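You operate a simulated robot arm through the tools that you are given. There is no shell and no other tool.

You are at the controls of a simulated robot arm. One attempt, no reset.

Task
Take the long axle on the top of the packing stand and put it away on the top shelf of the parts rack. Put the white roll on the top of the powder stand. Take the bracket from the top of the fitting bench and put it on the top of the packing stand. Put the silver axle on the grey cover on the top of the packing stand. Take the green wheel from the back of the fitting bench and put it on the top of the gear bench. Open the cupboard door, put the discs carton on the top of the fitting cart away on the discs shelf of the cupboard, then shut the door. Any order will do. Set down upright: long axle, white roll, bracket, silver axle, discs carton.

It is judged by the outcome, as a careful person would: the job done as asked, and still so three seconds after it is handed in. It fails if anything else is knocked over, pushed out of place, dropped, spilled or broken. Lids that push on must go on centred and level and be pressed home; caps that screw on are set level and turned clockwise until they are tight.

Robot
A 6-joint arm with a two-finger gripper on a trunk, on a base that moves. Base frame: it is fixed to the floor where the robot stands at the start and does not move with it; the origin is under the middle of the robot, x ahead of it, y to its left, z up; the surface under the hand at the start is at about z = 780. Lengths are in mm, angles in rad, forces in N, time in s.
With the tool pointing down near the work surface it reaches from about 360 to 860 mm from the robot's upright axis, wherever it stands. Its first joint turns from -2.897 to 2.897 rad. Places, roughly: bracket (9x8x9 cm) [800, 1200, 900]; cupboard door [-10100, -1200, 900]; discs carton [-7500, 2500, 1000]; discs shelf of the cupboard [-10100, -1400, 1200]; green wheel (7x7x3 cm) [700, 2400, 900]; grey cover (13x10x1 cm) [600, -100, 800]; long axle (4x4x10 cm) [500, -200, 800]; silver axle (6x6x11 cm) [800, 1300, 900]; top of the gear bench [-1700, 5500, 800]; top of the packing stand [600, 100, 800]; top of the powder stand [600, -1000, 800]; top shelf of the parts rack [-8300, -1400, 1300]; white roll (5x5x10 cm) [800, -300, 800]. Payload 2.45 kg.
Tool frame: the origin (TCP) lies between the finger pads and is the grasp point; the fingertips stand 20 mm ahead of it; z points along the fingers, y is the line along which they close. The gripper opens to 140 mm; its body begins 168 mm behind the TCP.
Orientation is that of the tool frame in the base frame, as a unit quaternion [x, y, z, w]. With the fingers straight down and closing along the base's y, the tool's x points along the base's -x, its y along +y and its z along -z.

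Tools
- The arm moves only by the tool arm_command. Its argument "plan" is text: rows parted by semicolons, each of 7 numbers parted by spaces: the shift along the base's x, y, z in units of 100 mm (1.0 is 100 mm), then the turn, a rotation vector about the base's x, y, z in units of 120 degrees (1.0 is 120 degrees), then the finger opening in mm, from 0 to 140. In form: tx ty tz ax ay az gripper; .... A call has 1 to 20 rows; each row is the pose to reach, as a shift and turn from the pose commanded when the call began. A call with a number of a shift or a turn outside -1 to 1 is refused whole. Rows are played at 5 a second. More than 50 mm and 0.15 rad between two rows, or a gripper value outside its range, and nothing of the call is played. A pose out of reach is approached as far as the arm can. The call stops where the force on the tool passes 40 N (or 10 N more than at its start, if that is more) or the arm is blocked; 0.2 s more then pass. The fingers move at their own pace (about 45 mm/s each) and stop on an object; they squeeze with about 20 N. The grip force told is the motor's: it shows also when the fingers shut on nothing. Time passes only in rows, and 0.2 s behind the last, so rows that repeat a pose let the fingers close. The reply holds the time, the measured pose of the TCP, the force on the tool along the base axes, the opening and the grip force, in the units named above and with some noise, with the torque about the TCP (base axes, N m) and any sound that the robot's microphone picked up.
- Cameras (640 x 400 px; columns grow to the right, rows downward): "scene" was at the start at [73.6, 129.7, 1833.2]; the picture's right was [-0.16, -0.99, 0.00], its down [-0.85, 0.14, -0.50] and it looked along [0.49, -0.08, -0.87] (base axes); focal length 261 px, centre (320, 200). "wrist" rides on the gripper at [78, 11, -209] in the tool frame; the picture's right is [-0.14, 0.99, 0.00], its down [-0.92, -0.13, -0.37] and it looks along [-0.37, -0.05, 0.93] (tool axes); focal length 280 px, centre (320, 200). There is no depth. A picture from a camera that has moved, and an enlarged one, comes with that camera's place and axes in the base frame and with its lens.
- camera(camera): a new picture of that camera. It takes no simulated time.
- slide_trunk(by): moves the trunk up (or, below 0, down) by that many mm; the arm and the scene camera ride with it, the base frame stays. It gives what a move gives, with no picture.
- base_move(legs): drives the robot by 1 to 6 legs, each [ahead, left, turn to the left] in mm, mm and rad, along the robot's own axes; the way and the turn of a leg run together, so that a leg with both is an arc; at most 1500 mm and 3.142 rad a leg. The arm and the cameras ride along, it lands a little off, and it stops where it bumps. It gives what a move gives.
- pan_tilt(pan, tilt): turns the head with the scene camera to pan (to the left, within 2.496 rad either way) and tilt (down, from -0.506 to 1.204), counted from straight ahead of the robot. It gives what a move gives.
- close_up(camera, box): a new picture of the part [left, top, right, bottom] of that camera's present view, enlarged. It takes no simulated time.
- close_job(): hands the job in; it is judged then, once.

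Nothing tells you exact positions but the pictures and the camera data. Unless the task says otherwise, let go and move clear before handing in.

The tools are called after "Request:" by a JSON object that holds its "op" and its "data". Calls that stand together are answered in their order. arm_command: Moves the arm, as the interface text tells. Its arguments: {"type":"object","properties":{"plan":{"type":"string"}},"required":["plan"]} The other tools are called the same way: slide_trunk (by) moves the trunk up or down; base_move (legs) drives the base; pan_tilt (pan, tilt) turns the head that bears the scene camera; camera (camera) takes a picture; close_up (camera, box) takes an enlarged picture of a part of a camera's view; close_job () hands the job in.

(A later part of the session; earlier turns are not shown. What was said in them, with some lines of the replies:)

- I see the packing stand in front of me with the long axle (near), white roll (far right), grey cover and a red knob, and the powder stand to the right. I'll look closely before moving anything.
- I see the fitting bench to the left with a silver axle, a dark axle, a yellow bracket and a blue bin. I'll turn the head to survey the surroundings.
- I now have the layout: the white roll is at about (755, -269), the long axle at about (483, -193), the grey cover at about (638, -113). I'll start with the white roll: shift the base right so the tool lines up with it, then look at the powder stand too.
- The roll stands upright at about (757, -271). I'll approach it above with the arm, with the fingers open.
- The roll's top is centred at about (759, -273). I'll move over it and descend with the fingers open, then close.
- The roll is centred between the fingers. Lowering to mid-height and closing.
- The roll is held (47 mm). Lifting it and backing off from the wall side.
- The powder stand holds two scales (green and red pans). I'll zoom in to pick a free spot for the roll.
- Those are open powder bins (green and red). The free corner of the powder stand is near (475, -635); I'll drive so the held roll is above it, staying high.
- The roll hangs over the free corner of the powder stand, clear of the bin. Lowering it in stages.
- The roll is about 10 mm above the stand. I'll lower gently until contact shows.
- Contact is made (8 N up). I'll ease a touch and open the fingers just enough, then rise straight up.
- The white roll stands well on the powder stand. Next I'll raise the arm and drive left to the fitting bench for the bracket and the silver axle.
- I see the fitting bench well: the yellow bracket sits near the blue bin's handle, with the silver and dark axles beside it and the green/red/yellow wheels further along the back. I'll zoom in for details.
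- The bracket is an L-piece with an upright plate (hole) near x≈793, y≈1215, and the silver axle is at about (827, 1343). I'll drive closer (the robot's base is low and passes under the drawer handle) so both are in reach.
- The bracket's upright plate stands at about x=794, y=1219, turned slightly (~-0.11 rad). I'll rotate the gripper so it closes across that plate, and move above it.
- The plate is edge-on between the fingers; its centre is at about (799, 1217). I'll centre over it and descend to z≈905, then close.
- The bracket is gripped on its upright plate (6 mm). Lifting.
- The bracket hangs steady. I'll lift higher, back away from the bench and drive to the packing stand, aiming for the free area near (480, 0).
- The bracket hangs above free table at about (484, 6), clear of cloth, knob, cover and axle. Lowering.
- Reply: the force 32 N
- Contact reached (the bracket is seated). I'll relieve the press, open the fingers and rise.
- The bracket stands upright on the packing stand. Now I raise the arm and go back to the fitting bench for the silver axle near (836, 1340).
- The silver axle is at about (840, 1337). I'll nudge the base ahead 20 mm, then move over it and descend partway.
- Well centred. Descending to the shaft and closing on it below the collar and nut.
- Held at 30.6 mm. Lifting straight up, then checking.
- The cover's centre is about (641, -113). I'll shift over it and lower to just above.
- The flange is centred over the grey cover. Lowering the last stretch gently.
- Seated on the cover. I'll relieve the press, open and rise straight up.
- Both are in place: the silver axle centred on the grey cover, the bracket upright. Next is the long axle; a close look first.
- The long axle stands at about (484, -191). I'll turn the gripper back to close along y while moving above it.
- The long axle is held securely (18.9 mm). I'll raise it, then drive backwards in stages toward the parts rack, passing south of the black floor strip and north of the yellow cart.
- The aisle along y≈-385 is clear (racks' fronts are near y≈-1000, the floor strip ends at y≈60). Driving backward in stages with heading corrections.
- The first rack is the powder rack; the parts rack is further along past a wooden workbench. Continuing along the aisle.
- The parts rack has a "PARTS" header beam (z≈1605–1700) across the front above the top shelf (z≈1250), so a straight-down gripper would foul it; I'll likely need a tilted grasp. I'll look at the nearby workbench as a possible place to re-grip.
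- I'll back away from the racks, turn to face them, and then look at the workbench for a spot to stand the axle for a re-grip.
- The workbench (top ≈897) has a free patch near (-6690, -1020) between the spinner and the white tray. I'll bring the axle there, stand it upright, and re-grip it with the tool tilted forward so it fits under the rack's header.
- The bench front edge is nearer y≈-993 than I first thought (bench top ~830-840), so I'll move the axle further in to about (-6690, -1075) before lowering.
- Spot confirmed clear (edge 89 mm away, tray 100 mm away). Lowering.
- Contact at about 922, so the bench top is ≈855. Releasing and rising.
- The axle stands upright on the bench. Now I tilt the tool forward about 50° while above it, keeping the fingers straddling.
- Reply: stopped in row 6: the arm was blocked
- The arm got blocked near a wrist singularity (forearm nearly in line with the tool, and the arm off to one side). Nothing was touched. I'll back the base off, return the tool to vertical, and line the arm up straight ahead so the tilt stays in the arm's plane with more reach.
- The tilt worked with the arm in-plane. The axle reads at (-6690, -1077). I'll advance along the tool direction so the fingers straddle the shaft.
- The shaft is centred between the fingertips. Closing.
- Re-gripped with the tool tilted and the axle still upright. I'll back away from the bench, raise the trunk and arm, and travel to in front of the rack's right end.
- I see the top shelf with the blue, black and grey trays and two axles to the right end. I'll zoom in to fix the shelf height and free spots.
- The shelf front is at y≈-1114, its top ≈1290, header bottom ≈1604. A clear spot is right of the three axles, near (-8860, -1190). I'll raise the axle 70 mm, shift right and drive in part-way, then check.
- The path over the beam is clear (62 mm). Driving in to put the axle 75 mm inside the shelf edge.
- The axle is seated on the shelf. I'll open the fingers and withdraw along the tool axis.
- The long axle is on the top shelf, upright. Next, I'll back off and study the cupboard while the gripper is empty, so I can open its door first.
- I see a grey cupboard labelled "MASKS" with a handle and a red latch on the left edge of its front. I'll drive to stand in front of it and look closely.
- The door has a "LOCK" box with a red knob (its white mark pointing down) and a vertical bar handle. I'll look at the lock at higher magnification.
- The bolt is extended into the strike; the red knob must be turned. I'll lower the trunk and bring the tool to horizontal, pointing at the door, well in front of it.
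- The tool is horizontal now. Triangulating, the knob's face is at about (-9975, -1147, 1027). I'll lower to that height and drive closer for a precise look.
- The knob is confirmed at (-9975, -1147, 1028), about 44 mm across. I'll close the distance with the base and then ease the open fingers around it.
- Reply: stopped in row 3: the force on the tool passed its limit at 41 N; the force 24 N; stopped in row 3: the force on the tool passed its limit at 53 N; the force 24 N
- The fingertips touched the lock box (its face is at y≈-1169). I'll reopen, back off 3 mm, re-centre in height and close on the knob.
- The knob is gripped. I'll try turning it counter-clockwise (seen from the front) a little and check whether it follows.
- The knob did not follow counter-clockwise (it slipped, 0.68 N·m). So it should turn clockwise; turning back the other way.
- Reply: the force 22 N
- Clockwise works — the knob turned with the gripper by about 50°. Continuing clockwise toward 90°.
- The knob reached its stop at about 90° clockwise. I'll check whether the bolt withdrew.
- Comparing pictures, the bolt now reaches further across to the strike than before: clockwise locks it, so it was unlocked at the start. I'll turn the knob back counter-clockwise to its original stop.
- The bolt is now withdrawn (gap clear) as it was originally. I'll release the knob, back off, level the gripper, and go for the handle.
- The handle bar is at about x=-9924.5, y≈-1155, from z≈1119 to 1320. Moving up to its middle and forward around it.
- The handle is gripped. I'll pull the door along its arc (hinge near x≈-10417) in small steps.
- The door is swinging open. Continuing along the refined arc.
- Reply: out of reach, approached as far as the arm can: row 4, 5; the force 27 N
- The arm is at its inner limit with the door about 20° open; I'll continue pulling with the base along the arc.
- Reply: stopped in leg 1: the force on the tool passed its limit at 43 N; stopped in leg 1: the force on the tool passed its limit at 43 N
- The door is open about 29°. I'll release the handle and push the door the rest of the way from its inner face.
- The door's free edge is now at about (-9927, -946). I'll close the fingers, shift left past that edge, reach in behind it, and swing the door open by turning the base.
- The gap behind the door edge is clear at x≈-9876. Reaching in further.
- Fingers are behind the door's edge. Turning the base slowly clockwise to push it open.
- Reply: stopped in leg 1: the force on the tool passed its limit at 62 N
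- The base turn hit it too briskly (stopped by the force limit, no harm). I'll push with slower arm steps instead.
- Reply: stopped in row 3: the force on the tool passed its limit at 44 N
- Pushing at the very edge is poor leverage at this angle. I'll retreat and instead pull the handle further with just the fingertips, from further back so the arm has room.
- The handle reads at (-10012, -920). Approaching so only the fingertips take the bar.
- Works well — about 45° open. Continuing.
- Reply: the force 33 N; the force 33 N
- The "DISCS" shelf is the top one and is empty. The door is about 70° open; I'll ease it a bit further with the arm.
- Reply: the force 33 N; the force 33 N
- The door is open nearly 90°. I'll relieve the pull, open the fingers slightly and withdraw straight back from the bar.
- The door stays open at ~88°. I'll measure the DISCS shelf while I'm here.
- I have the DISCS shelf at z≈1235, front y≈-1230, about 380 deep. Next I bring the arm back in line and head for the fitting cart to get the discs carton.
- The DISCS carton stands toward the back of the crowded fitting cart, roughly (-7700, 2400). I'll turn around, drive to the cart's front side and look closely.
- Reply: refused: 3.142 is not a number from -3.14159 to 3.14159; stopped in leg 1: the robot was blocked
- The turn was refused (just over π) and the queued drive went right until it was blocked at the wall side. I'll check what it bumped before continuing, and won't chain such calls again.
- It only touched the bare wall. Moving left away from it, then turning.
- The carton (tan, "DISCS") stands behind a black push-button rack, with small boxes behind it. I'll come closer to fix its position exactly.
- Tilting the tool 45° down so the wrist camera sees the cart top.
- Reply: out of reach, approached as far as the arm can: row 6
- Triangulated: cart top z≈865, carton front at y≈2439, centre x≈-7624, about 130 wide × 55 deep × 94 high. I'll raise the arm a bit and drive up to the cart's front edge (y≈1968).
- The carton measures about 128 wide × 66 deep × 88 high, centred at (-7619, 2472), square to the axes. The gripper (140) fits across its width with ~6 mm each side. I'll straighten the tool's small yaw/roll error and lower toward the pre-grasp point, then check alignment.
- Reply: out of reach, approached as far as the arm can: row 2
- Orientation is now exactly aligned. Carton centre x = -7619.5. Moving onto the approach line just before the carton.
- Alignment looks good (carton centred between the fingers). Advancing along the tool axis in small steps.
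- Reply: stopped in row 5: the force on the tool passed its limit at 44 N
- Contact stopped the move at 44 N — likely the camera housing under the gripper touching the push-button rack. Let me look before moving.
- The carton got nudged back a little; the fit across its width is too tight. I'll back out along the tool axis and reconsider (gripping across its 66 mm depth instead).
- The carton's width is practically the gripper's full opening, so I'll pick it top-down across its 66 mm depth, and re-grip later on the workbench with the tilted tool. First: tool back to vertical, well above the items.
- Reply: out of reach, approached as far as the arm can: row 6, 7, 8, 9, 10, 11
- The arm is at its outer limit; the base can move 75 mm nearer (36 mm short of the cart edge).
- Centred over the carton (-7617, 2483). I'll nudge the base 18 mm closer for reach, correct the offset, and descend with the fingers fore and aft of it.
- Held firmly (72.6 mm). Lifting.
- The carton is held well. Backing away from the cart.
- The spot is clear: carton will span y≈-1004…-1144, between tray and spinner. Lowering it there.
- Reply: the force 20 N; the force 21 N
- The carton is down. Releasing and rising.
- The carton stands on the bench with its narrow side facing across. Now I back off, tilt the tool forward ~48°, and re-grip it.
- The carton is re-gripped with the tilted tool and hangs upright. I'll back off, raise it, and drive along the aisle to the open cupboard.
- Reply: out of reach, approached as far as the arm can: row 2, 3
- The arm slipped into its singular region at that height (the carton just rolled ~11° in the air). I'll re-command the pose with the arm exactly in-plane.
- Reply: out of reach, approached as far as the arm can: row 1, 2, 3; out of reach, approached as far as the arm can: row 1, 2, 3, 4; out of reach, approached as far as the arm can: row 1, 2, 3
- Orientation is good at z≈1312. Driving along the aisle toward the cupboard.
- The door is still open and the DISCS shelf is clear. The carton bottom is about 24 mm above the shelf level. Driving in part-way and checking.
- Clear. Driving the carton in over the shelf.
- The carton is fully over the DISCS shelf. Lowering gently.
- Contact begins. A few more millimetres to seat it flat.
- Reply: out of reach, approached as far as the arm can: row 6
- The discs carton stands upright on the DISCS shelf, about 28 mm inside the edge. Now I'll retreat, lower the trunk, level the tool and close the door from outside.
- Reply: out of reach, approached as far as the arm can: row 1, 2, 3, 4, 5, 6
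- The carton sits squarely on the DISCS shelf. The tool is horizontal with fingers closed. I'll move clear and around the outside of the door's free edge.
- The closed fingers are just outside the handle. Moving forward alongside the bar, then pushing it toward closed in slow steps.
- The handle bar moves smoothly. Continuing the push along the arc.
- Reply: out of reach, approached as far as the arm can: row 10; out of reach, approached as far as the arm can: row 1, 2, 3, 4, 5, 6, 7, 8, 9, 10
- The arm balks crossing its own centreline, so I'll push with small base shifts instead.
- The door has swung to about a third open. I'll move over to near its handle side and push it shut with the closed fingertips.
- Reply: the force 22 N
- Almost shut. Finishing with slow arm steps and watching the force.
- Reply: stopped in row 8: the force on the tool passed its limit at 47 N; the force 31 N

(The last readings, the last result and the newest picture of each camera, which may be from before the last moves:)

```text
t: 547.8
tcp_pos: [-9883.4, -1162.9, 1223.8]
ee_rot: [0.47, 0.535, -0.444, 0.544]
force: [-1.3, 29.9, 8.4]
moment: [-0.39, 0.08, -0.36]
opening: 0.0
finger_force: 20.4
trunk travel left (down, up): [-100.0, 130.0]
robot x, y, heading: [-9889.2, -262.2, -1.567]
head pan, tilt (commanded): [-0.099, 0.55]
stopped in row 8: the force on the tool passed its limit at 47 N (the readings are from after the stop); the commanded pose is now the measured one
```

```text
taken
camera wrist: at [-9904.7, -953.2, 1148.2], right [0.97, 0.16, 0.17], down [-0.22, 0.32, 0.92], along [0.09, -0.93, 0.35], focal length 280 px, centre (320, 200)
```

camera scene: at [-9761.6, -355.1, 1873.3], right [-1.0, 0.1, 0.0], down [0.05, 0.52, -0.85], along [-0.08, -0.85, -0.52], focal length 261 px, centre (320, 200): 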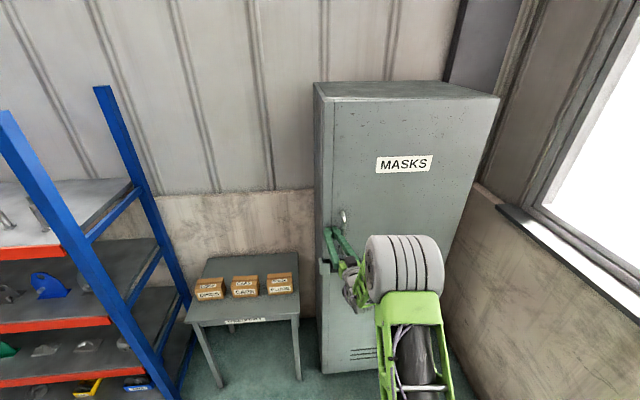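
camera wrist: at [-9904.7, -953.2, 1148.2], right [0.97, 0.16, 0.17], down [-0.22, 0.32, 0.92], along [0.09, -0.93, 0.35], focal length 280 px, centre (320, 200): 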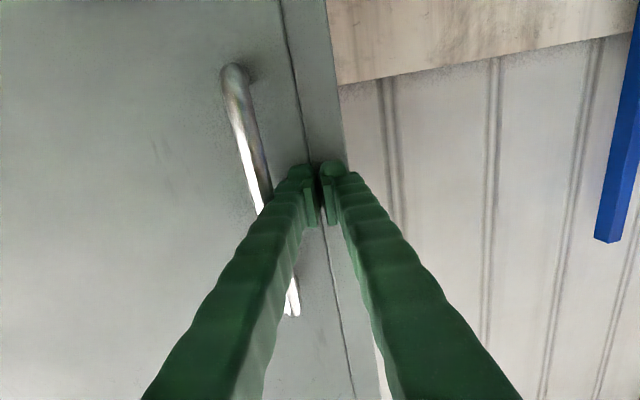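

Request:
{"op": "close_up", "data": {"camera": "scene", "box": [300, 70, 420, 300]}}

Request:
{"op": "arm_command", "data": {"plan": "0 0.1 0 0 0 0 0; 0 0.4 0 0 0 0 0; 0 0.8 0 0 0 0 0; 0 1.0 0 0 0 0 0"}}

Request:
{"op": "camera", "data": {"camera": "wrist"}}

```text
1.74 times, centred on (360, 185) of scene
camera zoom: at [-9761.6, -355.1, 1873.3], right [-1.0, 0.1, 0.0], down [0.05, 0.52, -0.85], along [-0.08, -0.85, -0.52], focal length 454 px, centre (250, 226)
```

zoom: 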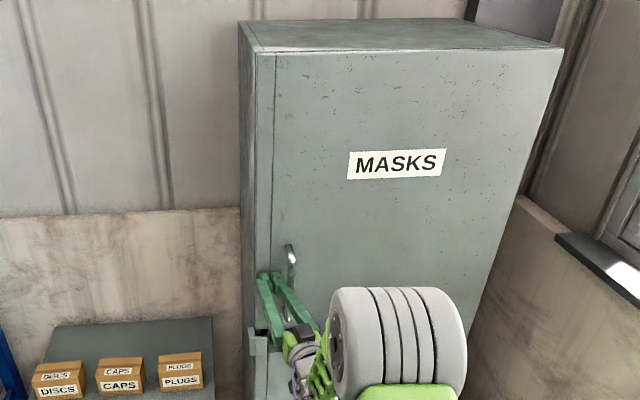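

```text
t: 548.8
tcp_pos: [-9888.4, -1071.5, 1224.4]
ee_rot: [0.474, 0.535, -0.436, 0.547]
force: [0.3, 0.5, -0.2]
moment: [-0.02, 0.03, 0.0]
opening: 0.2
finger_force: 20.5
out of reach, approached as far as the arm can: row 3, 4
trunk travel left (down, up): [-100.0, 130.0]
robot x, y, heading: [-9891.2, -263.4, -1.569]
head pan, tilt (commanded): [-0.099, 0.55]
```

```text
taken
camera wrist: at [-9910.1, -861.5, 1151.0], right [0.97, 0.17, 0.19], down [-0.23, 0.31, 0.92], along [0.09, -0.94, 0.34], focal length 280 px, centre (320, 200)
```

wrist: 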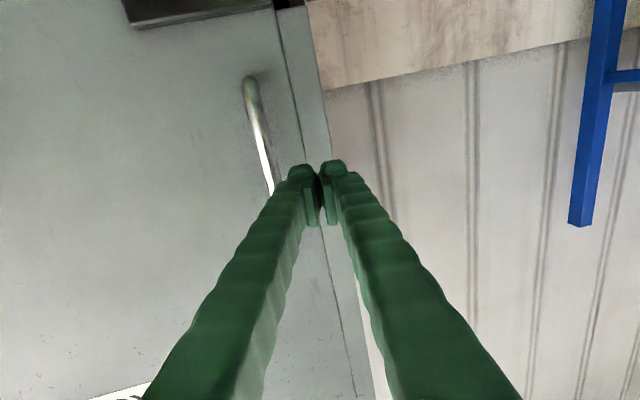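

Request:
{"op": "base_move", "data": {"legs": [[-250, 0, 0]]}}

Request:
{"op": "camera", "data": {"camera": "scene"}}

Request:
{"op": "close_up", "data": {"camera": "scene", "box": [300, 190, 380, 270]}}

Request:
{"op": "close_up", "data": {"camera": "wrist", "box": [180, 0, 400, 140]}}

```text
t: 550.6
tcp_pos: [-9889.6, -821.5, 1225.3]
ee_rot: [0.475, 0.534, -0.438, 0.546]
force: [-0.3, 0.9, 0.7]
moment: [0.04, 0.0, -0.01]
opening: 0.0
finger_force: 20.1
trunk travel left (down, up): [-100.0, 130.0]
robot x, y, heading: [-9887.3, -13.4, -1.571]
head pan, tilt (commanded): [-0.099, 0.55]
```

```text
taken
camera scene: at [-9762.1, -111.8, 1872.9], right [-1.0, 0.1, 0.0], down [0.05, 0.52, -0.85], along [-0.08, -0.85, -0.52], focal length 261 px, centre (320, 200)
```

scene: 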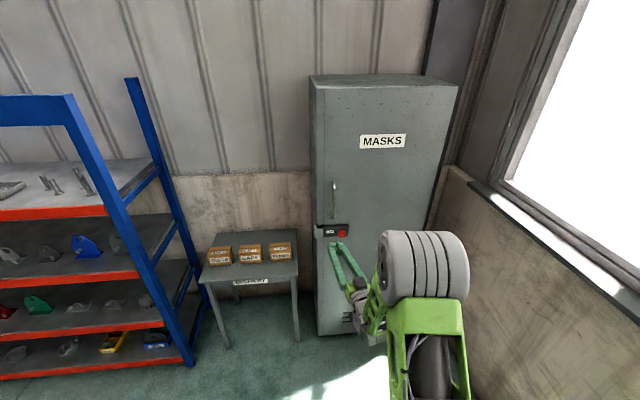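

```text
5.00 times, centred on (340, 230) of scene
camera zoom: at [-9762.1, -111.8, 1872.9], right [-1.0, 0.1, 0.0], down [0.05, 0.52, -0.85], along [-0.08, -0.85, -0.52], focal length 1307 px, centre (220, 50)
```

zoom: 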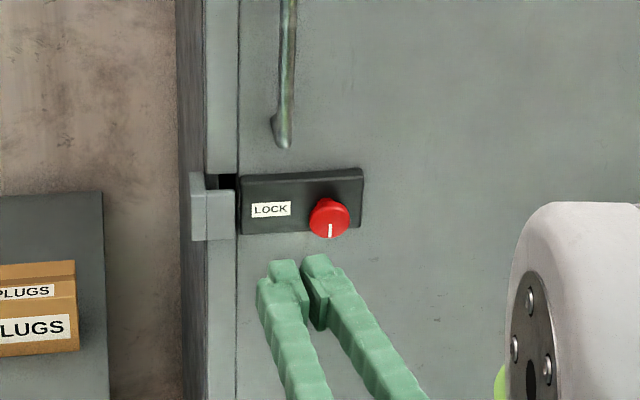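

```text
2.86 times, centred on (290, 70) of wrist
camera zoom: at [-9911.8, -612.1, 1151.5], right [0.97, 0.16, 0.19], down [-0.23, 0.31, 0.92], along [0.09, -0.94, 0.34], focal length 801 px, centre (406, 571)
```

zoom: 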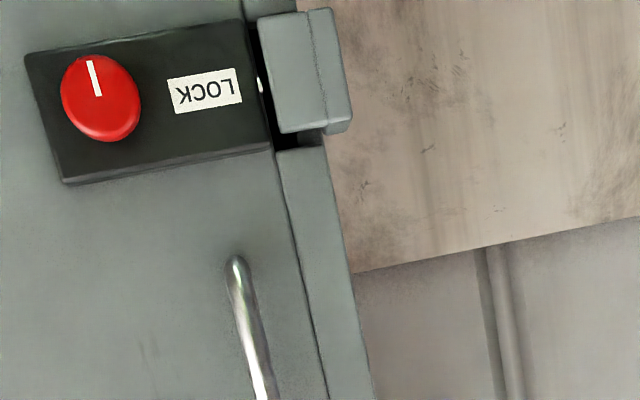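

The door is shut flush and unlocked, exactly as found. Remaining: the green wheel. First I return the tool to pointing straight down here in free space.

Request:
{"op": "arm_command", "data": {"plan": "0 0 0 0.0669 0.0073 -0.004 0; 0 0 0 0.1337 0.0147 -0.008 0; 0 0 0 0.2006 0.022 -0.012 20; 0 0 0 0.2675 0.0294 -0.016 40; 0 0 0 0.3343 0.0367 -0.02 60; 0 0 0 0.4012 0.0441 -0.0241 60; 0 0 0 0.468 0.0514 -0.0281 60; 0 0 0 0.5349 0.0588 -0.0321 60; 0 0 0 0.6018 0.0661 -0.0361 60; 0 0 0 0.6686 0.0735 -0.0401 60; 0 0 0 0.7355 0.0808 -0.0441 60; 0 0 0 0.7355 0.0808 -0.0441 60"}}

```text
t: 553.2
tcp_pos: [-9890.0, -821.2, 1225.9]
ee_rot: [0.708, 0.707, 0.002, 0.001]
force: [0.3, 0.2, -0.3]
moment: [-0.03, 0.0, -0.05]
opening: 60.0
finger_force: 0.0
out of reach, approached as far as the arm can: row 6
trunk travel left (down, up): [-100.0, 130.0]
robot x, y, heading: [-9892.0, -15.8, -1.567]
head pan, tilt (commanded): [-0.099, 0.55]
```

Request:
{"op": "base_move", "data": {"legs": [[200, 0, 0], [0, 0, 1.567]]}}

```text
t: 558.6
tcp_pos: [-9081.7, -215.4, 1225.8]
ee_rot: [0.002, 1.0, 0.002, 0.0]
force: [0.8, 0.6, -0.3]
moment: [0.01, 0.05, -0.01]
opening: 59.9
finger_force: 0.1
trunk travel left (down, up): [-100.0, 130.0]
robot x, y, heading: [-9889.6, -208.8, -0.001]
head pan, tilt (commanded): [-0.099, 0.55]
```

Request:
{"op": "base_move", "data": {"legs": [[1490, -130, 0], [1490, 0, 0]]}}

```text
t: 572.9
tcp_pos: [-6123.8, -329.5, 1225.0]
ee_rot: [-0.001, 1.0, 0.003, 0.0]
force: [-0.2, -0.2, -0.6]
moment: [-0.05, 0.02, 0.01]
opening: 59.9
finger_force: 0.0
trunk travel left (down, up): [-100.0, 130.0]
robot x, y, heading: [-6931.2, -331.7, 0.005]
head pan, tilt (commanded): [-0.099, 0.55]
```

Request:
{"op": "base_move", "data": {"legs": [[1490, -10, -0.007], [1490, 0, 0], [1490, 0, 0]]}}

```text
t: 594.2
tcp_pos: [-1652.8, -303.2, 1225.9]
ee_rot: [-0.005, 1.0, 0.003, 0.0]
force: [0.4, 0.4, 0.6]
moment: [0.01, 0.01, -0.01]
opening: 60.0
finger_force: 0.0
trunk travel left (down, up): [-100.0, 130.0]
robot x, y, heading: [-2463.6, -314.0, 0.007]
head pan, tilt (commanded): [-0.099, 0.55]
```

Request:
{"op": "base_move", "data": {"legs": [[1490, 0, -0.007], [500, 1200, 0], [0, 1400, 0]]}}

Request:
{"op": "pan_tilt", "data": {"pan": 0.0, "tilt": 0.7}}

Request:
{"op": "camera", "data": {"camera": "scene"}}

Request:
{"op": "camera", "data": {"camera": "wrist"}}

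```text
t: 624.2
tcp_pos: [311.5, 2331.1, 1225.4]
ee_rot: [-0.011, 1.0, 0.003, 0.0]
force: [0.6, -0.4, -0.3]
moment: [-0.01, 0.02, 0.01]
opening: 60.1
finger_force: 0.1
trunk travel left (down, up): [-100.0, 130.0]
robot x, y, heading: [-498.1, 2312.1, 0.021]
head pan, tilt (commanded): [-0.099, 0.55]
```

```text
t: 624.9
tcp_pos: [312.6, 2332.7, 1225.7]
ee_rot: [-0.01, 1.0, 0.003, 0.0]
force: [0.2, -0.2, 0.2]
moment: [-0.01, 0.0, -0.01]
opening: 59.9
finger_force: 0.0
trunk travel left (down, up): [-100.0, 130.0]
robot x, y, heading: [-496.5, 2310.2, 0.021]
head pan, tilt (commanded): [0.0, 0.7]
```

```text
taken
camera scene: at [-406.8, 2455.5, 1859.7], right [0.02, -1.0, 0.0], down [-0.64, -0.01, -0.77], along [0.77, 0.02, -0.64], focal length 261 px, centre (320, 200)
```

scene: 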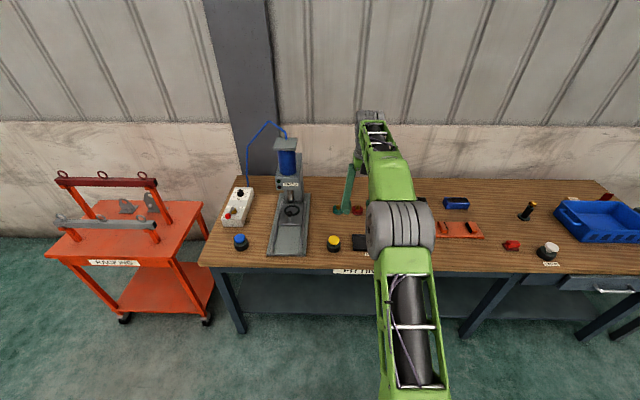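

```text
taken
camera wrist: at [234.3, 2340.1, 1433.2], right [0.12, 0.99, 0.0], down [0.92, -0.11, 0.37], along [0.37, -0.04, -0.93], focal length 280 px, centre (320, 200)
```

wrist: 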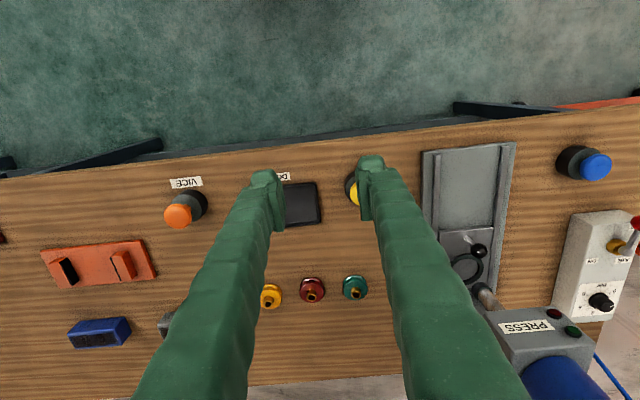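

The green wheel is at about (710, 2373) on the back of the fitting bench, next to the red and yellow ones; the press is to its left. I'll drive closer and then turn the gripper to close along x, away from the red wheel.

Request:
{"op": "base_move", "data": {"legs": [[0, 40, -0.021], [480, 0, 0]]}}

Request:
{"op": "camera", "data": {"camera": "wrist"}}

```text
t: 628.4
tcp_pos: [792.6, 2360.3, 1224.4]
ee_rot: [-0.003, 1.0, 0.002, -0.001]
force: [-0.1, -0.1, 0.5]
moment: [0.02, 0.02, -0.01]
opening: 60.1
finger_force: 0.1
trunk travel left (down, up): [-100.0, 130.0]
robot x, y, heading: [-14.8, 2357.1, 0.011]
head pan, tilt (commanded): [0.0, 0.7]
```

```text
taken
camera wrist: at [714.2, 2370.0, 1432.8], right [0.13, 0.99, 0.0], down [0.92, -0.12, 0.37], along [0.36, -0.04, -0.93], focal length 280 px, centre (320, 200)
```

wrist: 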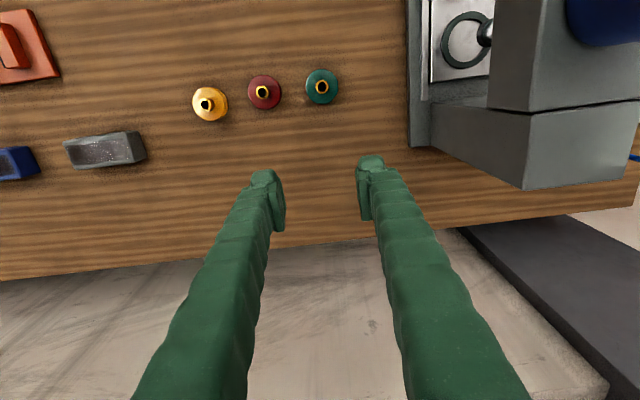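

Request:
{"op": "arm_command", "data": {"plan": "-0.07 0.01 0 0 0 0.0682 80; -0.15 0.02 0 0 0 0.1364 100; -0.22 0.03 0 0 0 0.2045 110; -0.3 0.05 0 0 0 0.2727 110; -0.37 0.06 0 0 0 0.3409 110; -0.45 0.07 -0.1 0 0 0.4091 110; -0.52 0.08 -0.2 0 0 0.4773 110; -0.6 0.1 -0.4 0 0 0.5455 110; -0.67 0.11 -0.6 0 0 0.6136 110; -0.75 0.12 -0.8 0 0 0.6818 110; -0.82 0.13 -1.0 0 0 0.75 110"}}

Request:
{"op": "arm_command", "data": {"plan": "0 0 -0.4 0 0 0 110; 0 0 -0.8 0 0 0 110; 0 0 -1.0 0 0 0 110"}}

Request:
{"op": "camera", "data": {"camera": "wrist"}}

```text
t: 630.8
tcp_pos: [709.1, 2374.6, 1125.0]
ee_rot: [0.709, -0.705, -0.002, 0.002]
force: [-0.2, -0.2, -0.2]
moment: [0.0, 0.0, -0.04]
opening: 110.0
finger_force: 0.1
trunk travel left (down, up): [-100.0, 130.0]
robot x, y, heading: [-13.9, 2355.1, 0.004]
head pan, tilt (commanded): [0.0, 0.7]
```

```text
t: 631.5
tcp_pos: [709.7, 2373.2, 1025.0]
ee_rot: [0.709, -0.706, -0.001, 0.002]
force: [0.5, 0.0, -0.4]
moment: [-0.02, 0.02, -0.01]
opening: 109.9
finger_force: 0.2
trunk travel left (down, up): [-100.0, 130.0]
robot x, y, heading: [-19.2, 2353.9, 0.011]
head pan, tilt (commanded): [0.0, 0.7]
```

```text
taken
camera wrist: at [700.2, 2295.5, 1232.8], right [-0.99, 0.13, 0.0], down [0.12, 0.92, 0.37], along [0.04, 0.37, -0.93], focal length 280 px, centre (320, 200)
```

wrist: 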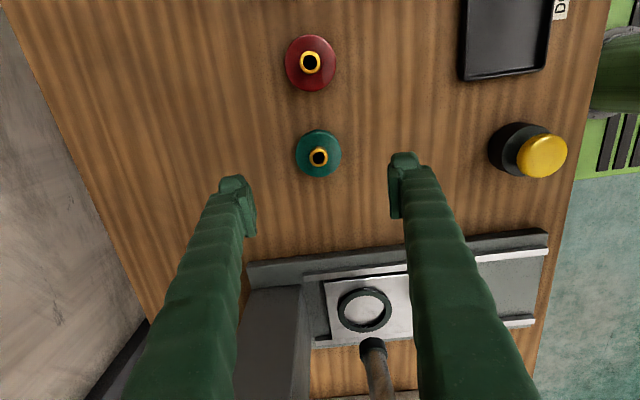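

Request:
{"op": "close_up", "data": {"camera": "wrist", "box": [230, 20, 410, 230]}}

```text
1.90 times, centred on (320, 125) of wrist
camera zoom: at [700.2, 2295.5, 1232.8], right [-0.99, 0.13, 0.0], down [0.12, 0.92, 0.37], along [0.04, 0.37, -0.93], focal length 534 px, centre (320, 343)
```

zoom: 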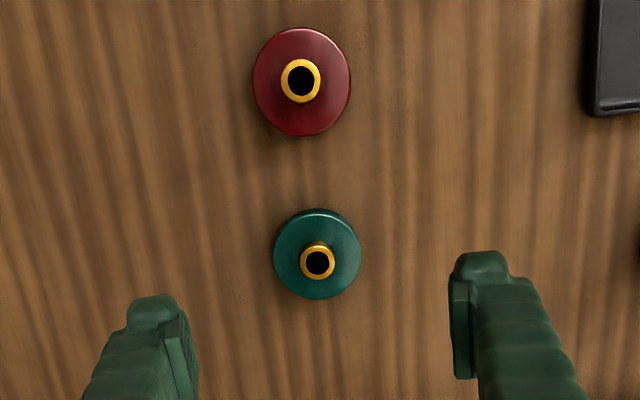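

Request:
{"op": "arm_command", "data": {"plan": "0.02 0.02 -0.4 0 0 0 110; 0.02 0.02 -0.8 0 0 0 110; 0.02 0.02 -1.0 0 0 0 110"}}

Request:
{"op": "camera", "data": {"camera": "wrist"}}

```text
t: 632.4
tcp_pos: [712.2, 2375.8, 925.1]
ee_rot: [0.709, -0.705, -0.002, 0.003]
force: [0.8, 0.3, 0.7]
moment: [0.01, -0.01, -0.01]
opening: 109.9
finger_force: 0.1
trunk travel left (down, up): [-100.0, 130.0]
robot x, y, heading: [-18.2, 2352.9, 0.004]
head pan, tilt (commanded): [0.0, 0.7]
```

```text
taken
camera wrist: at [702.9, 2297.8, 1133.4], right [-0.99, 0.13, 0.0], down [0.12, 0.92, 0.37], along [0.04, 0.37, -0.93], focal length 280 px, centre (320, 200)
```

wrist: 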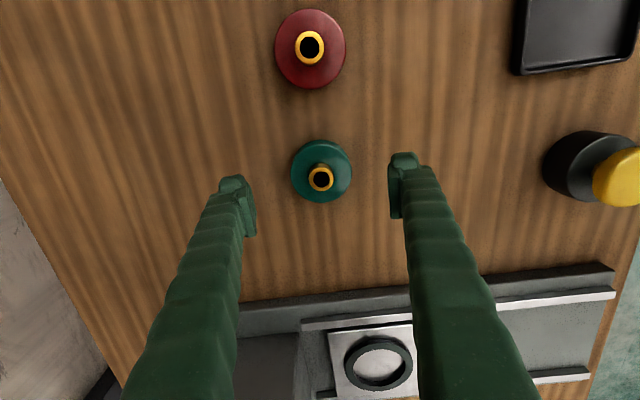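

Request:
{"op": "arm_command", "data": {"plan": "0 0.01 -0.3 0 0 0 110; 0 0.01 -0.5 0 0 0 110; 0 0.01 -0.6 0 0 0 110; 0 0.01 -0.6 0 0 0 90; 0 0.01 -0.6 0 0 0 60; 0 0.01 -0.6 0 0 0 40; 0 0.01 -0.6 0 0 0 40; 0 0.01 -0.6 0 0 0 40; 0 0.01 -0.6 0 0 0 40"}}

Request:
{"op": "camera", "data": {"camera": "wrist"}}

```text
t: 634.4
tcp_pos: [711.5, 2376.3, 865.0]
ee_rot: [0.709, -0.705, -0.003, 0.002]
force: [-2.4, 0.2, 0.2]
moment: [-0.06, 0.1, 0.02]
opening: 60.8
finger_force: 19.4
trunk travel left (down, up): [-100.0, 130.0]
robot x, y, heading: [-18.5, 2357.8, 0.004]
head pan, tilt (commanded): [0.0, 0.7]
```

```text
taken
camera wrist: at [702.4, 2298.3, 1073.4], right [-0.99, 0.13, 0.0], down [0.12, 0.92, 0.37], along [0.04, 0.37, -0.93], focal length 280 px, centre (320, 200)
```

wrist: 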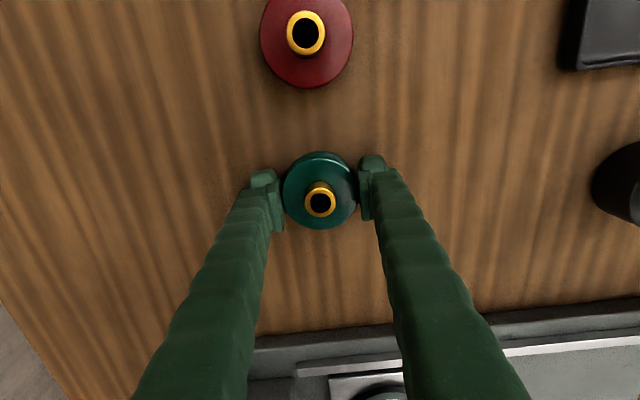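

Gripped (61 mm). Lifting.

Request:
{"op": "arm_command", "data": {"plan": "0 0 0.1 0 0 0 40; 0 0 0.3 0 0 0 40; 0 0 0.6 0 0 0 40; 0 0 1.0 0 0 0 40"}}

Request:
{"op": "camera", "data": {"camera": "wrist"}}

```text
t: 635.4
tcp_pos: [710.5, 2376.9, 964.7]
ee_rot: [0.709, -0.705, -0.002, 0.003]
force: [-0.2, 0.5, -6.0]
moment: [-0.03, -0.02, 0.0]
opening: 60.9
finger_force: 19.7
trunk travel left (down, up): [-100.0, 130.0]
robot x, y, heading: [-17.4, 2356.0, 0.008]
head pan, tilt (commanded): [0.0, 0.7]
```

```text
taken
camera wrist: at [701.2, 2298.6, 1173.6], right [-0.99, 0.13, 0.01], down [0.13, 0.92, 0.37], along [0.04, 0.37, -0.93], focal length 280 px, centre (320, 200)
```

wrist: 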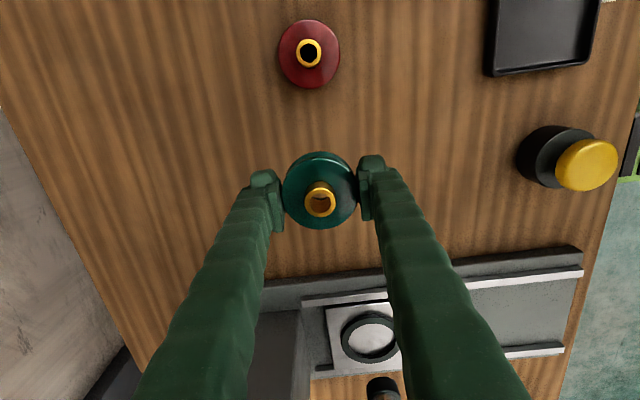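

The wheel is held. Raising further and backing away from the bench.

Request:
{"op": "arm_command", "data": {"plan": "0 0 0.4 0 0 0 40; 0 0 0.8 0 0 0 40; 0 0 1.0 0 0 0 40"}}

Request:
{"op": "base_move", "data": {"legs": [[-900, 0, 0]]}}

Request:
{"op": "pan_tilt", "data": {"pan": 1.9, "tilt": 0.35}}

Request:
{"op": "camera", "data": {"camera": "scene"}}

```text
t: 636.1
tcp_pos: [711.6, 2377.1, 1064.7]
ee_rot: [0.709, -0.705, -0.002, 0.002]
force: [-0.1, 0.4, -5.3]
moment: [0.01, -0.01, -0.01]
opening: 61.1
finger_force: 20.3
trunk travel left (down, up): [-100.0, 130.0]
robot x, y, heading: [-18.6, 2354.9, 0.008]
head pan, tilt (commanded): [0.0, 0.7]
```

```text
t: 640.9
tcp_pos: [-193.6, 2372.7, 1066.5]
ee_rot: [0.711, -0.703, -0.002, 0.003]
force: [-0.3, -0.4, -5.2]
moment: [0.0, -0.06, -0.01]
opening: 61.0
finger_force: 19.8
trunk travel left (down, up): [-100.0, 130.0]
robot x, y, heading: [-921.5, 2347.7, 0.016]
head pan, tilt (commanded): [0.0, 0.7]
```

```text
t: 642.8
tcp_pos: [-193.9, 2372.9, 1066.6]
ee_rot: [0.712, -0.702, -0.002, 0.002]
force: [-0.7, 0.6, -5.0]
moment: [0.02, 0.01, 0.0]
opening: 61.1
finger_force: 20.3
trunk travel left (down, up): [-100.0, 130.0]
robot x, y, heading: [-922.2, 2347.2, 0.013]
head pan, tilt (commanded): [1.901, 0.351]
```

```text
taken
camera scene: at [-947.8, 2573.7, 1891.0], right [0.94, 0.34, 0.0], down [0.12, -0.32, -0.94], along [-0.32, 0.88, -0.34], focal length 261 px, centre (320, 200)
```

scene: 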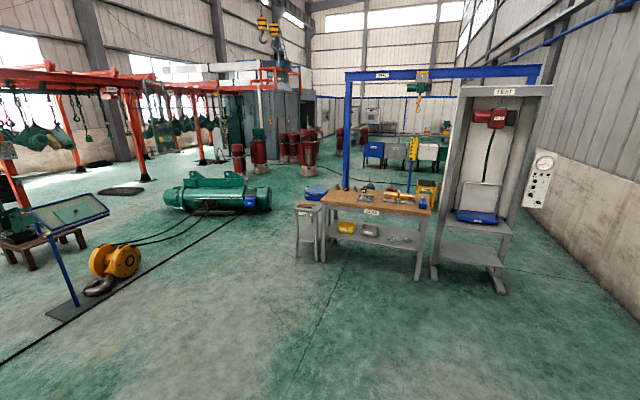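

Request:
{"op": "close_up", "data": {"camera": "scene", "box": [285, 165, 475, 290]}}

```text
3.20 times, centred on (380, 228) of scene
camera zoom: at [-947.8, 2573.7, 1891.0], right [0.94, 0.34, 0.0], down [0.12, -0.32, -0.94], along [-0.32, 0.88, -0.34], focal length 836 px, centre (128, 112)
```

zoom: 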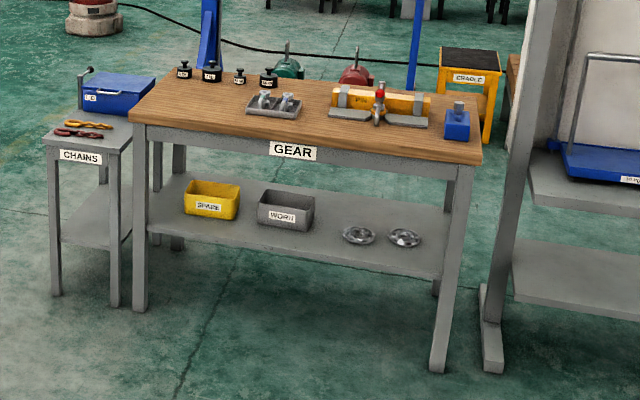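

The gear bench has a free front-left area; its top is z≈800, front edge y≈5260, spanning x≈-1890…-710. I'll turn to face +y and drive there, aiming at about (-1600, 5420).

Request:
{"op": "base_move", "data": {"legs": [[0, 0, 1.556]]}}

```text
t: 647.0
tcp_pos: [-934.8, 3074.8, 1064.7]
ee_rot: [1.0, -0.004, 0.0, 0.003]
force: [0.0, -0.3, -5.3]
moment: [0.02, -0.01, -0.01]
opening: 60.8
finger_force: 19.8
trunk travel left (down, up): [-100.0, 130.0]
robot x, y, heading: [-919.9, 2345.1, 1.562]
head pan, tilt (commanded): [1.901, 0.351]
```

Request:
{"op": "base_move", "data": {"legs": [[1000, 660, 0.009], [800, 0, 0]]}}

Request:
{"op": "pan_tilt", "data": {"pan": 0.0, "tilt": 0.5}}

Request:
{"op": "camera", "data": {"camera": "scene"}}

```text
t: 657.1
tcp_pos: [-1615.0, 4879.9, 1065.8]
ee_rot: [1.0, 0.005, -0.001, 0.003]
force: [0.4, -0.4, -5.3]
moment: [-0.02, 0.03, 0.01]
opening: 61.0
finger_force: 19.9
trunk travel left (down, up): [-100.0, 130.0]
robot x, y, heading: [-1591.1, 4151.9, 1.582]
head pan, tilt (commanded): [1.901, 0.351]
```

```text
t: 659.0
tcp_pos: [-1615.8, 4879.6, 1065.5]
ee_rot: [1.0, 0.005, 0.0, 0.003]
force: [0.1, -0.1, -5.6]
moment: [-0.01, 0.0, 0.01]
opening: 60.7
finger_force: 19.6
trunk travel left (down, up): [-100.0, 130.0]
robot x, y, heading: [-1593.6, 4148.9, 1.584]
head pan, tilt (commanded): [0.0, 0.499]
```

```text
taken
camera scene: at [-1734.8, 4251.2, 1877.3], right [1.0, 0.01, 0.0], down [0.01, -0.48, -0.88], along [-0.01, 0.88, -0.48], focal length 261 px, centre (320, 200)
```

scene: 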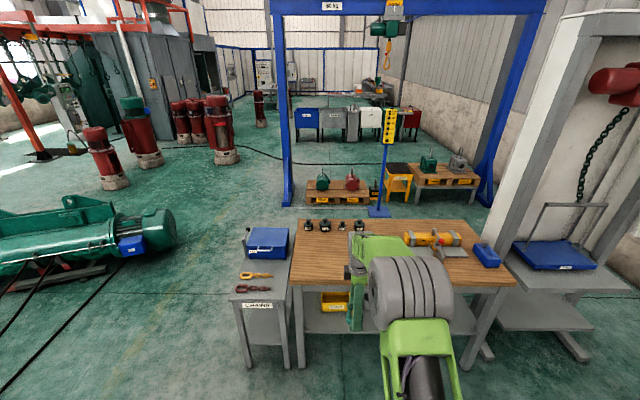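

The front-left part of the gear bench is free. I'll bring the wheel over about (-1700, 5480).

Request:
{"op": "base_move", "data": {"legs": [[600, 92, -0.012]]}}

Request:
{"op": "camera", "data": {"camera": "wrist"}}

Request:
{"op": "camera", "data": {"camera": "scene"}}

```text
t: 662.4
tcp_pos: [-1703.8, 5478.1, 1065.9]
ee_rot: [1.0, 0.0, -0.001, 0.003]
force: [1.0, -0.5, -4.8]
moment: [0.02, -0.01, -0.01]
opening: 61.2
finger_force: 20.1
trunk travel left (down, up): [-100.0, 130.0]
robot x, y, heading: [-1689.6, 4747.0, 1.575]
head pan, tilt (commanded): [0.0, 0.499]
```

```text
taken
camera wrist: at [-1624.9, 5467.8, 1273.2], right [-0.14, -0.99, 0.01], down [-0.92, 0.13, 0.37], along [-0.36, 0.05, -0.93], focal length 280 px, centre (320, 200)
```

wrist: 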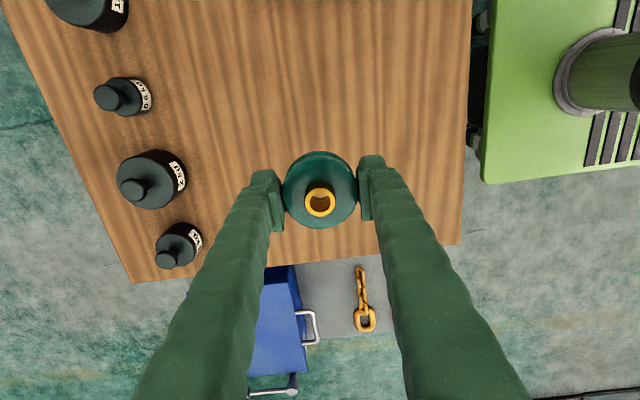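

```text
taken
camera scene: at [-1829.5, 4850.5, 1877.3], right [1.0, 0.0, 0.0], down [0.0, -0.48, -0.88], along [0.0, 0.88, -0.48], focal length 261 px, centre (320, 200)
```

scene: 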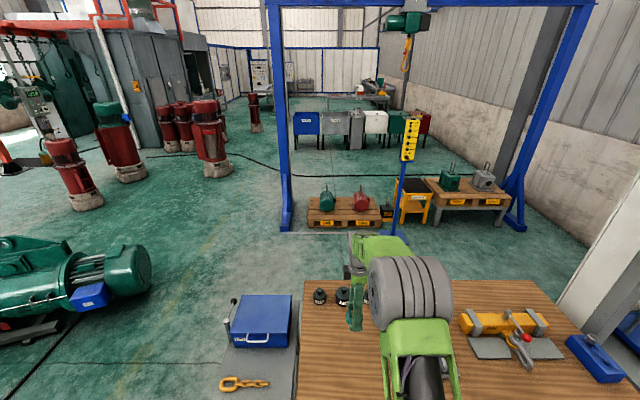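

The spot under the wheel is clear. Lowering.

Request:
{"op": "arm_command", "data": {"plan": "0 0 -0.4 0 0 0 40; 0 0 -0.8 0 0 0 40; 0 0 -1.0 0 0 0 40"}}

Request:
{"op": "arm_command", "data": {"plan": "0 0 -0.4 0 0 0 40; 0 0 -0.8 0 0 0 40; 0 0 -1.0 0 0 0 40; 0 0 -1.0 0 0 0 40"}}

Request:
{"op": "camera", "data": {"camera": "wrist"}}

```text
t: 663.2
tcp_pos: [-1704.3, 5476.8, 964.6]
ee_rot: [1.0, -0.001, 0.001, 0.002]
force: [-0.2, 0.2, -4.7]
moment: [-0.02, -0.02, -0.01]
opening: 60.9
finger_force: 19.8
trunk travel left (down, up): [-100.0, 130.0]
robot x, y, heading: [-1691.4, 4747.7, 1.575]
head pan, tilt (commanded): [0.0, 0.499]
```

```text
t: 664.2
tcp_pos: [-1702.8, 5477.6, 870.3]
ee_rot: [1.0, 0.0, 0.0, -0.001]
force: [1.1, 2.0, 30.1]
moment: [-0.36, -0.02, -0.01]
opening: 61.4
finger_force: 19.7
trunk travel left (down, up): [-100.0, 130.0]
robot x, y, heading: [-1686.0, 4750.5, 1.572]
head pan, tilt (commanded): [0.0, 0.499]
```

```text
taken
camera wrist: at [-1624.7, 5467.0, 1077.2], right [-0.14, -0.99, 0.0], down [-0.92, 0.13, 0.37], along [-0.36, 0.05, -0.93], focal length 280 px, centre (320, 200)
```

wrist: 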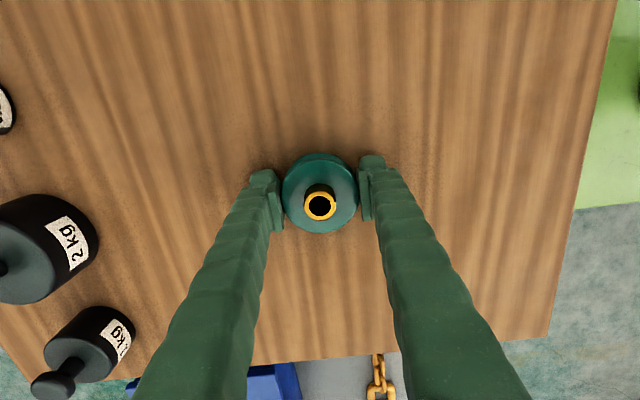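

The bench top is higher than estimated; the wheel is on it (30 N). Relieving and releasing.

Request:
{"op": "arm_command", "data": {"plan": "0 0 0.02 0 0 0 40; 0 0 0.04 0 0 0 40; 0 0 0.04 0 0 0 40"}}

Request:
{"op": "arm_command", "data": {"plan": "0 0 0.005 0 0 0 70; 0 0 0.005 0 0 0 90; 0 0 0.005 0 0 0 100; 0 0 0.005 0 0 0 100; 0 0 0.3 0 0 0 100; 0 0 0.7 0 0 0 100; 0 0 1.0 0 0 0 100"}}

Request:
{"op": "arm_command", "data": {"plan": "0 0 0.4 0 0 0 100; 0 0 0.8 0 0 0 100; 0 0 1.0 0 0 0 100"}}

Request:
{"op": "camera", "data": {"camera": "wrist"}}

```text
t: 665.0
tcp_pos: [-1703.3, 5475.6, 869.6]
ee_rot: [1.0, -0.001, 0.0, 0.003]
force: [0.4, 6.2, 10.5]
moment: [0.7, -0.01, -0.03]
opening: 61.6
finger_force: 20.2
trunk travel left (down, up): [-100.0, 130.0]
robot x, y, heading: [-1685.9, 4749.6, 1.572]
head pan, tilt (commanded): [0.0, 0.499]
```

```text
t: 666.6
tcp_pos: [-1702.8, 5477.5, 970.5]
ee_rot: [1.0, -0.001, 0.001, 0.003]
force: [0.2, -0.5, 0.4]
moment: [0.05, 0.03, 0.0]
opening: 100.1
finger_force: 0.0
trunk travel left (down, up): [-100.0, 130.0]
robot x, y, heading: [-1686.1, 4747.3, 1.572]
head pan, tilt (commanded): [0.0, 0.499]
```

```text
t: 667.4
tcp_pos: [-1703.0, 5477.1, 1070.2]
ee_rot: [1.0, 0.0, 0.0, 0.003]
force: [-0.2, -0.5, 0.3]
moment: [-0.03, 0.0, 0.03]
opening: 99.9
finger_force: 0.0
trunk travel left (down, up): [-100.0, 130.0]
robot x, y, heading: [-1685.7, 4748.2, 1.569]
head pan, tilt (commanded): [0.0, 0.499]
```

```text
taken
camera wrist: at [-1625.0, 5467.1, 1277.4], right [-0.14, -0.99, 0.0], down [-0.92, 0.13, 0.37], along [-0.36, 0.05, -0.93], focal length 280 px, centre (320, 200)
```

wrist: 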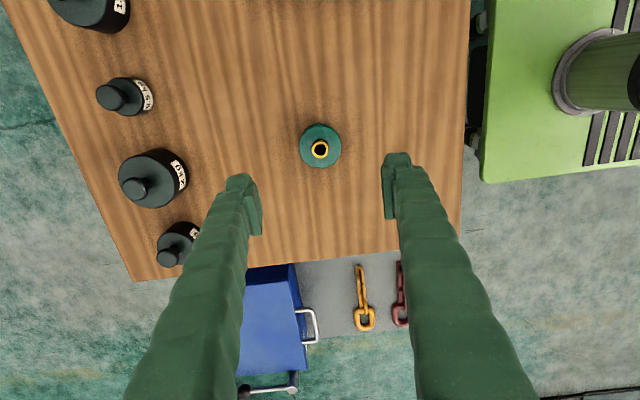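

The green wheel lies on the gear bench. I'll back the robot away, take a last look, and then hand in.

Request:
{"op": "base_move", "data": {"legs": [[-400, 0, 0]]}}

Request:
{"op": "camera", "data": {"camera": "scene"}}

Request:
{"op": "pan_tilt", "data": {"pan": -2.3, "tilt": 0.3}}

Request:
{"op": "camera", "data": {"camera": "scene"}}

```text
t: 669.9
tcp_pos: [-1704.4, 5080.8, 1069.9]
ee_rot: [1.0, 0.0, -0.001, 0.002]
force: [-0.5, -0.7, 0.3]
moment: [0.02, 0.04, 0.0]
opening: 100.0
finger_force: 0.1
trunk travel left (down, up): [-100.0, 130.0]
robot x, y, heading: [-1686.7, 4348.2, 1.575]
head pan, tilt (commanded): [0.0, 0.499]
```

```text
taken
camera scene: at [-1829.2, 4452.1, 1877.4], right [1.0, 0.0, 0.0], down [0.0, -0.48, -0.88], along [0.0, 0.88, -0.48], focal length 261 px, centre (320, 200)
```

scene: 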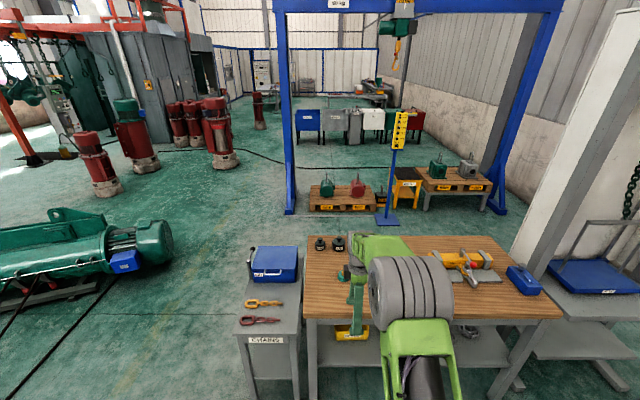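

```text
t: 672.0
tcp_pos: [-1704.7, 5081.8, 1069.6]
ee_rot: [1.0, 0.0, 0.0, 0.003]
force: [-0.4, -0.6, 0.4]
moment: [0.0, 0.0, 0.01]
opening: 100.3
finger_force: 0.0
trunk travel left (down, up): [-100.0, 130.0]
robot x, y, heading: [-1688.1, 4351.7, 1.573]
head pan, tilt (commanded): [-2.3, 0.3]
```

```text
taken
camera scene: at [-1759.2, 4300.0, 1895.8], right [-0.66, -0.75, 0.0], down [-0.22, 0.2, -0.96], along [0.71, -0.63, -0.3], focal length 261 px, centre (320, 200)
```

scene: 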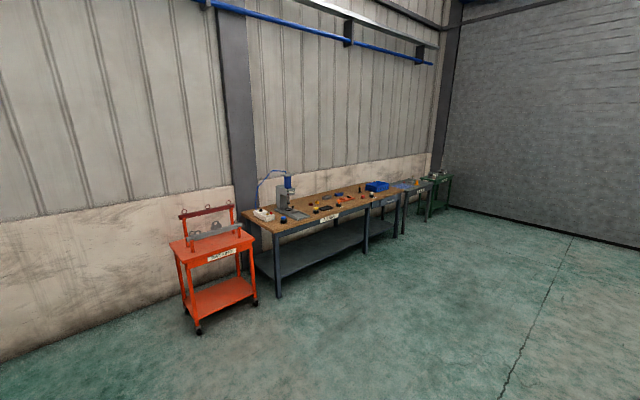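

Request:
{"op": "close_up", "data": {"camera": "scene", "box": [350, 160, 460, 220]}}

```text
5.82 times, centred on (405, 190) of scene
camera zoom: at [-1759.2, 4300.0, 1895.8], right [-0.66, -0.75, 0.0], down [-0.22, 0.2, -0.96], along [0.71, -0.63, -0.3], focal length 1520 px, centre (-174, 258)
```

zoom: 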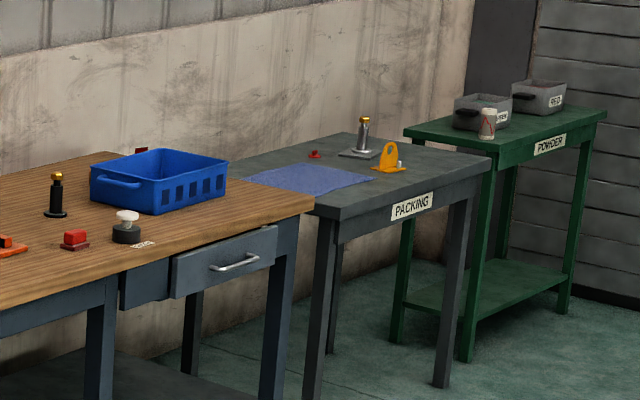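

I can see the silver axle upright on the grey cover, the bracket upright on the packing stand and the white roll upright on the powder stand. The long axle, discs carton, green wheel and shut door all looked right when I left them, and the gripper is empty and clear, so I'm handing in.

Request:
{"op": "close_job", "data": {}}

```text
The job is handed in.
```

The whole job is done and handed in. The gripper was empty and clear of everything when I closed it.

- **Long axle:** it stands upright on the top shelf of the parts rack, at the right-hand end beside the other axles. I stood it briefly on the workbench next to the rack to change grip, because the rack's "PARTS" header beam blocked a straight-down approach.
- **White roll:** it stands upright on the left end of the powder stand, clear of the powder bins.
- **Bracket:** it stands upright on the packing stand.
- **Silver axle:** it stands upright in the middle of the grey cover on the packing stand.
- **Green wheel:** it lies flat on the front-left part of the gear bench top.
- **Discs carton:** it stands upright on the DISCS shelf of the cupboard, turned a quarter so its narrow side faces out. It also went by way of the same workbench for a change of grip.
- **Cupboard door:** it is shut and unlocked, as I found it.

I checked the packing and powder stands from across the hall just before handing in. The axle, the carton and the shut door I last saw when I left them.

Three small bumps along the way:

- **Lock knob:** I turned it the wrong way at first, then set it back where it was.
- **Wall:** the base touched the bare window wall once, when one of my drive commands was refused and the next one still ran.
- **Fitting cart:** on my first try at the carton I pushed against it and the move stopped on the force limit. It shifted a few millimetres, and nothing else on the cart looked moved.
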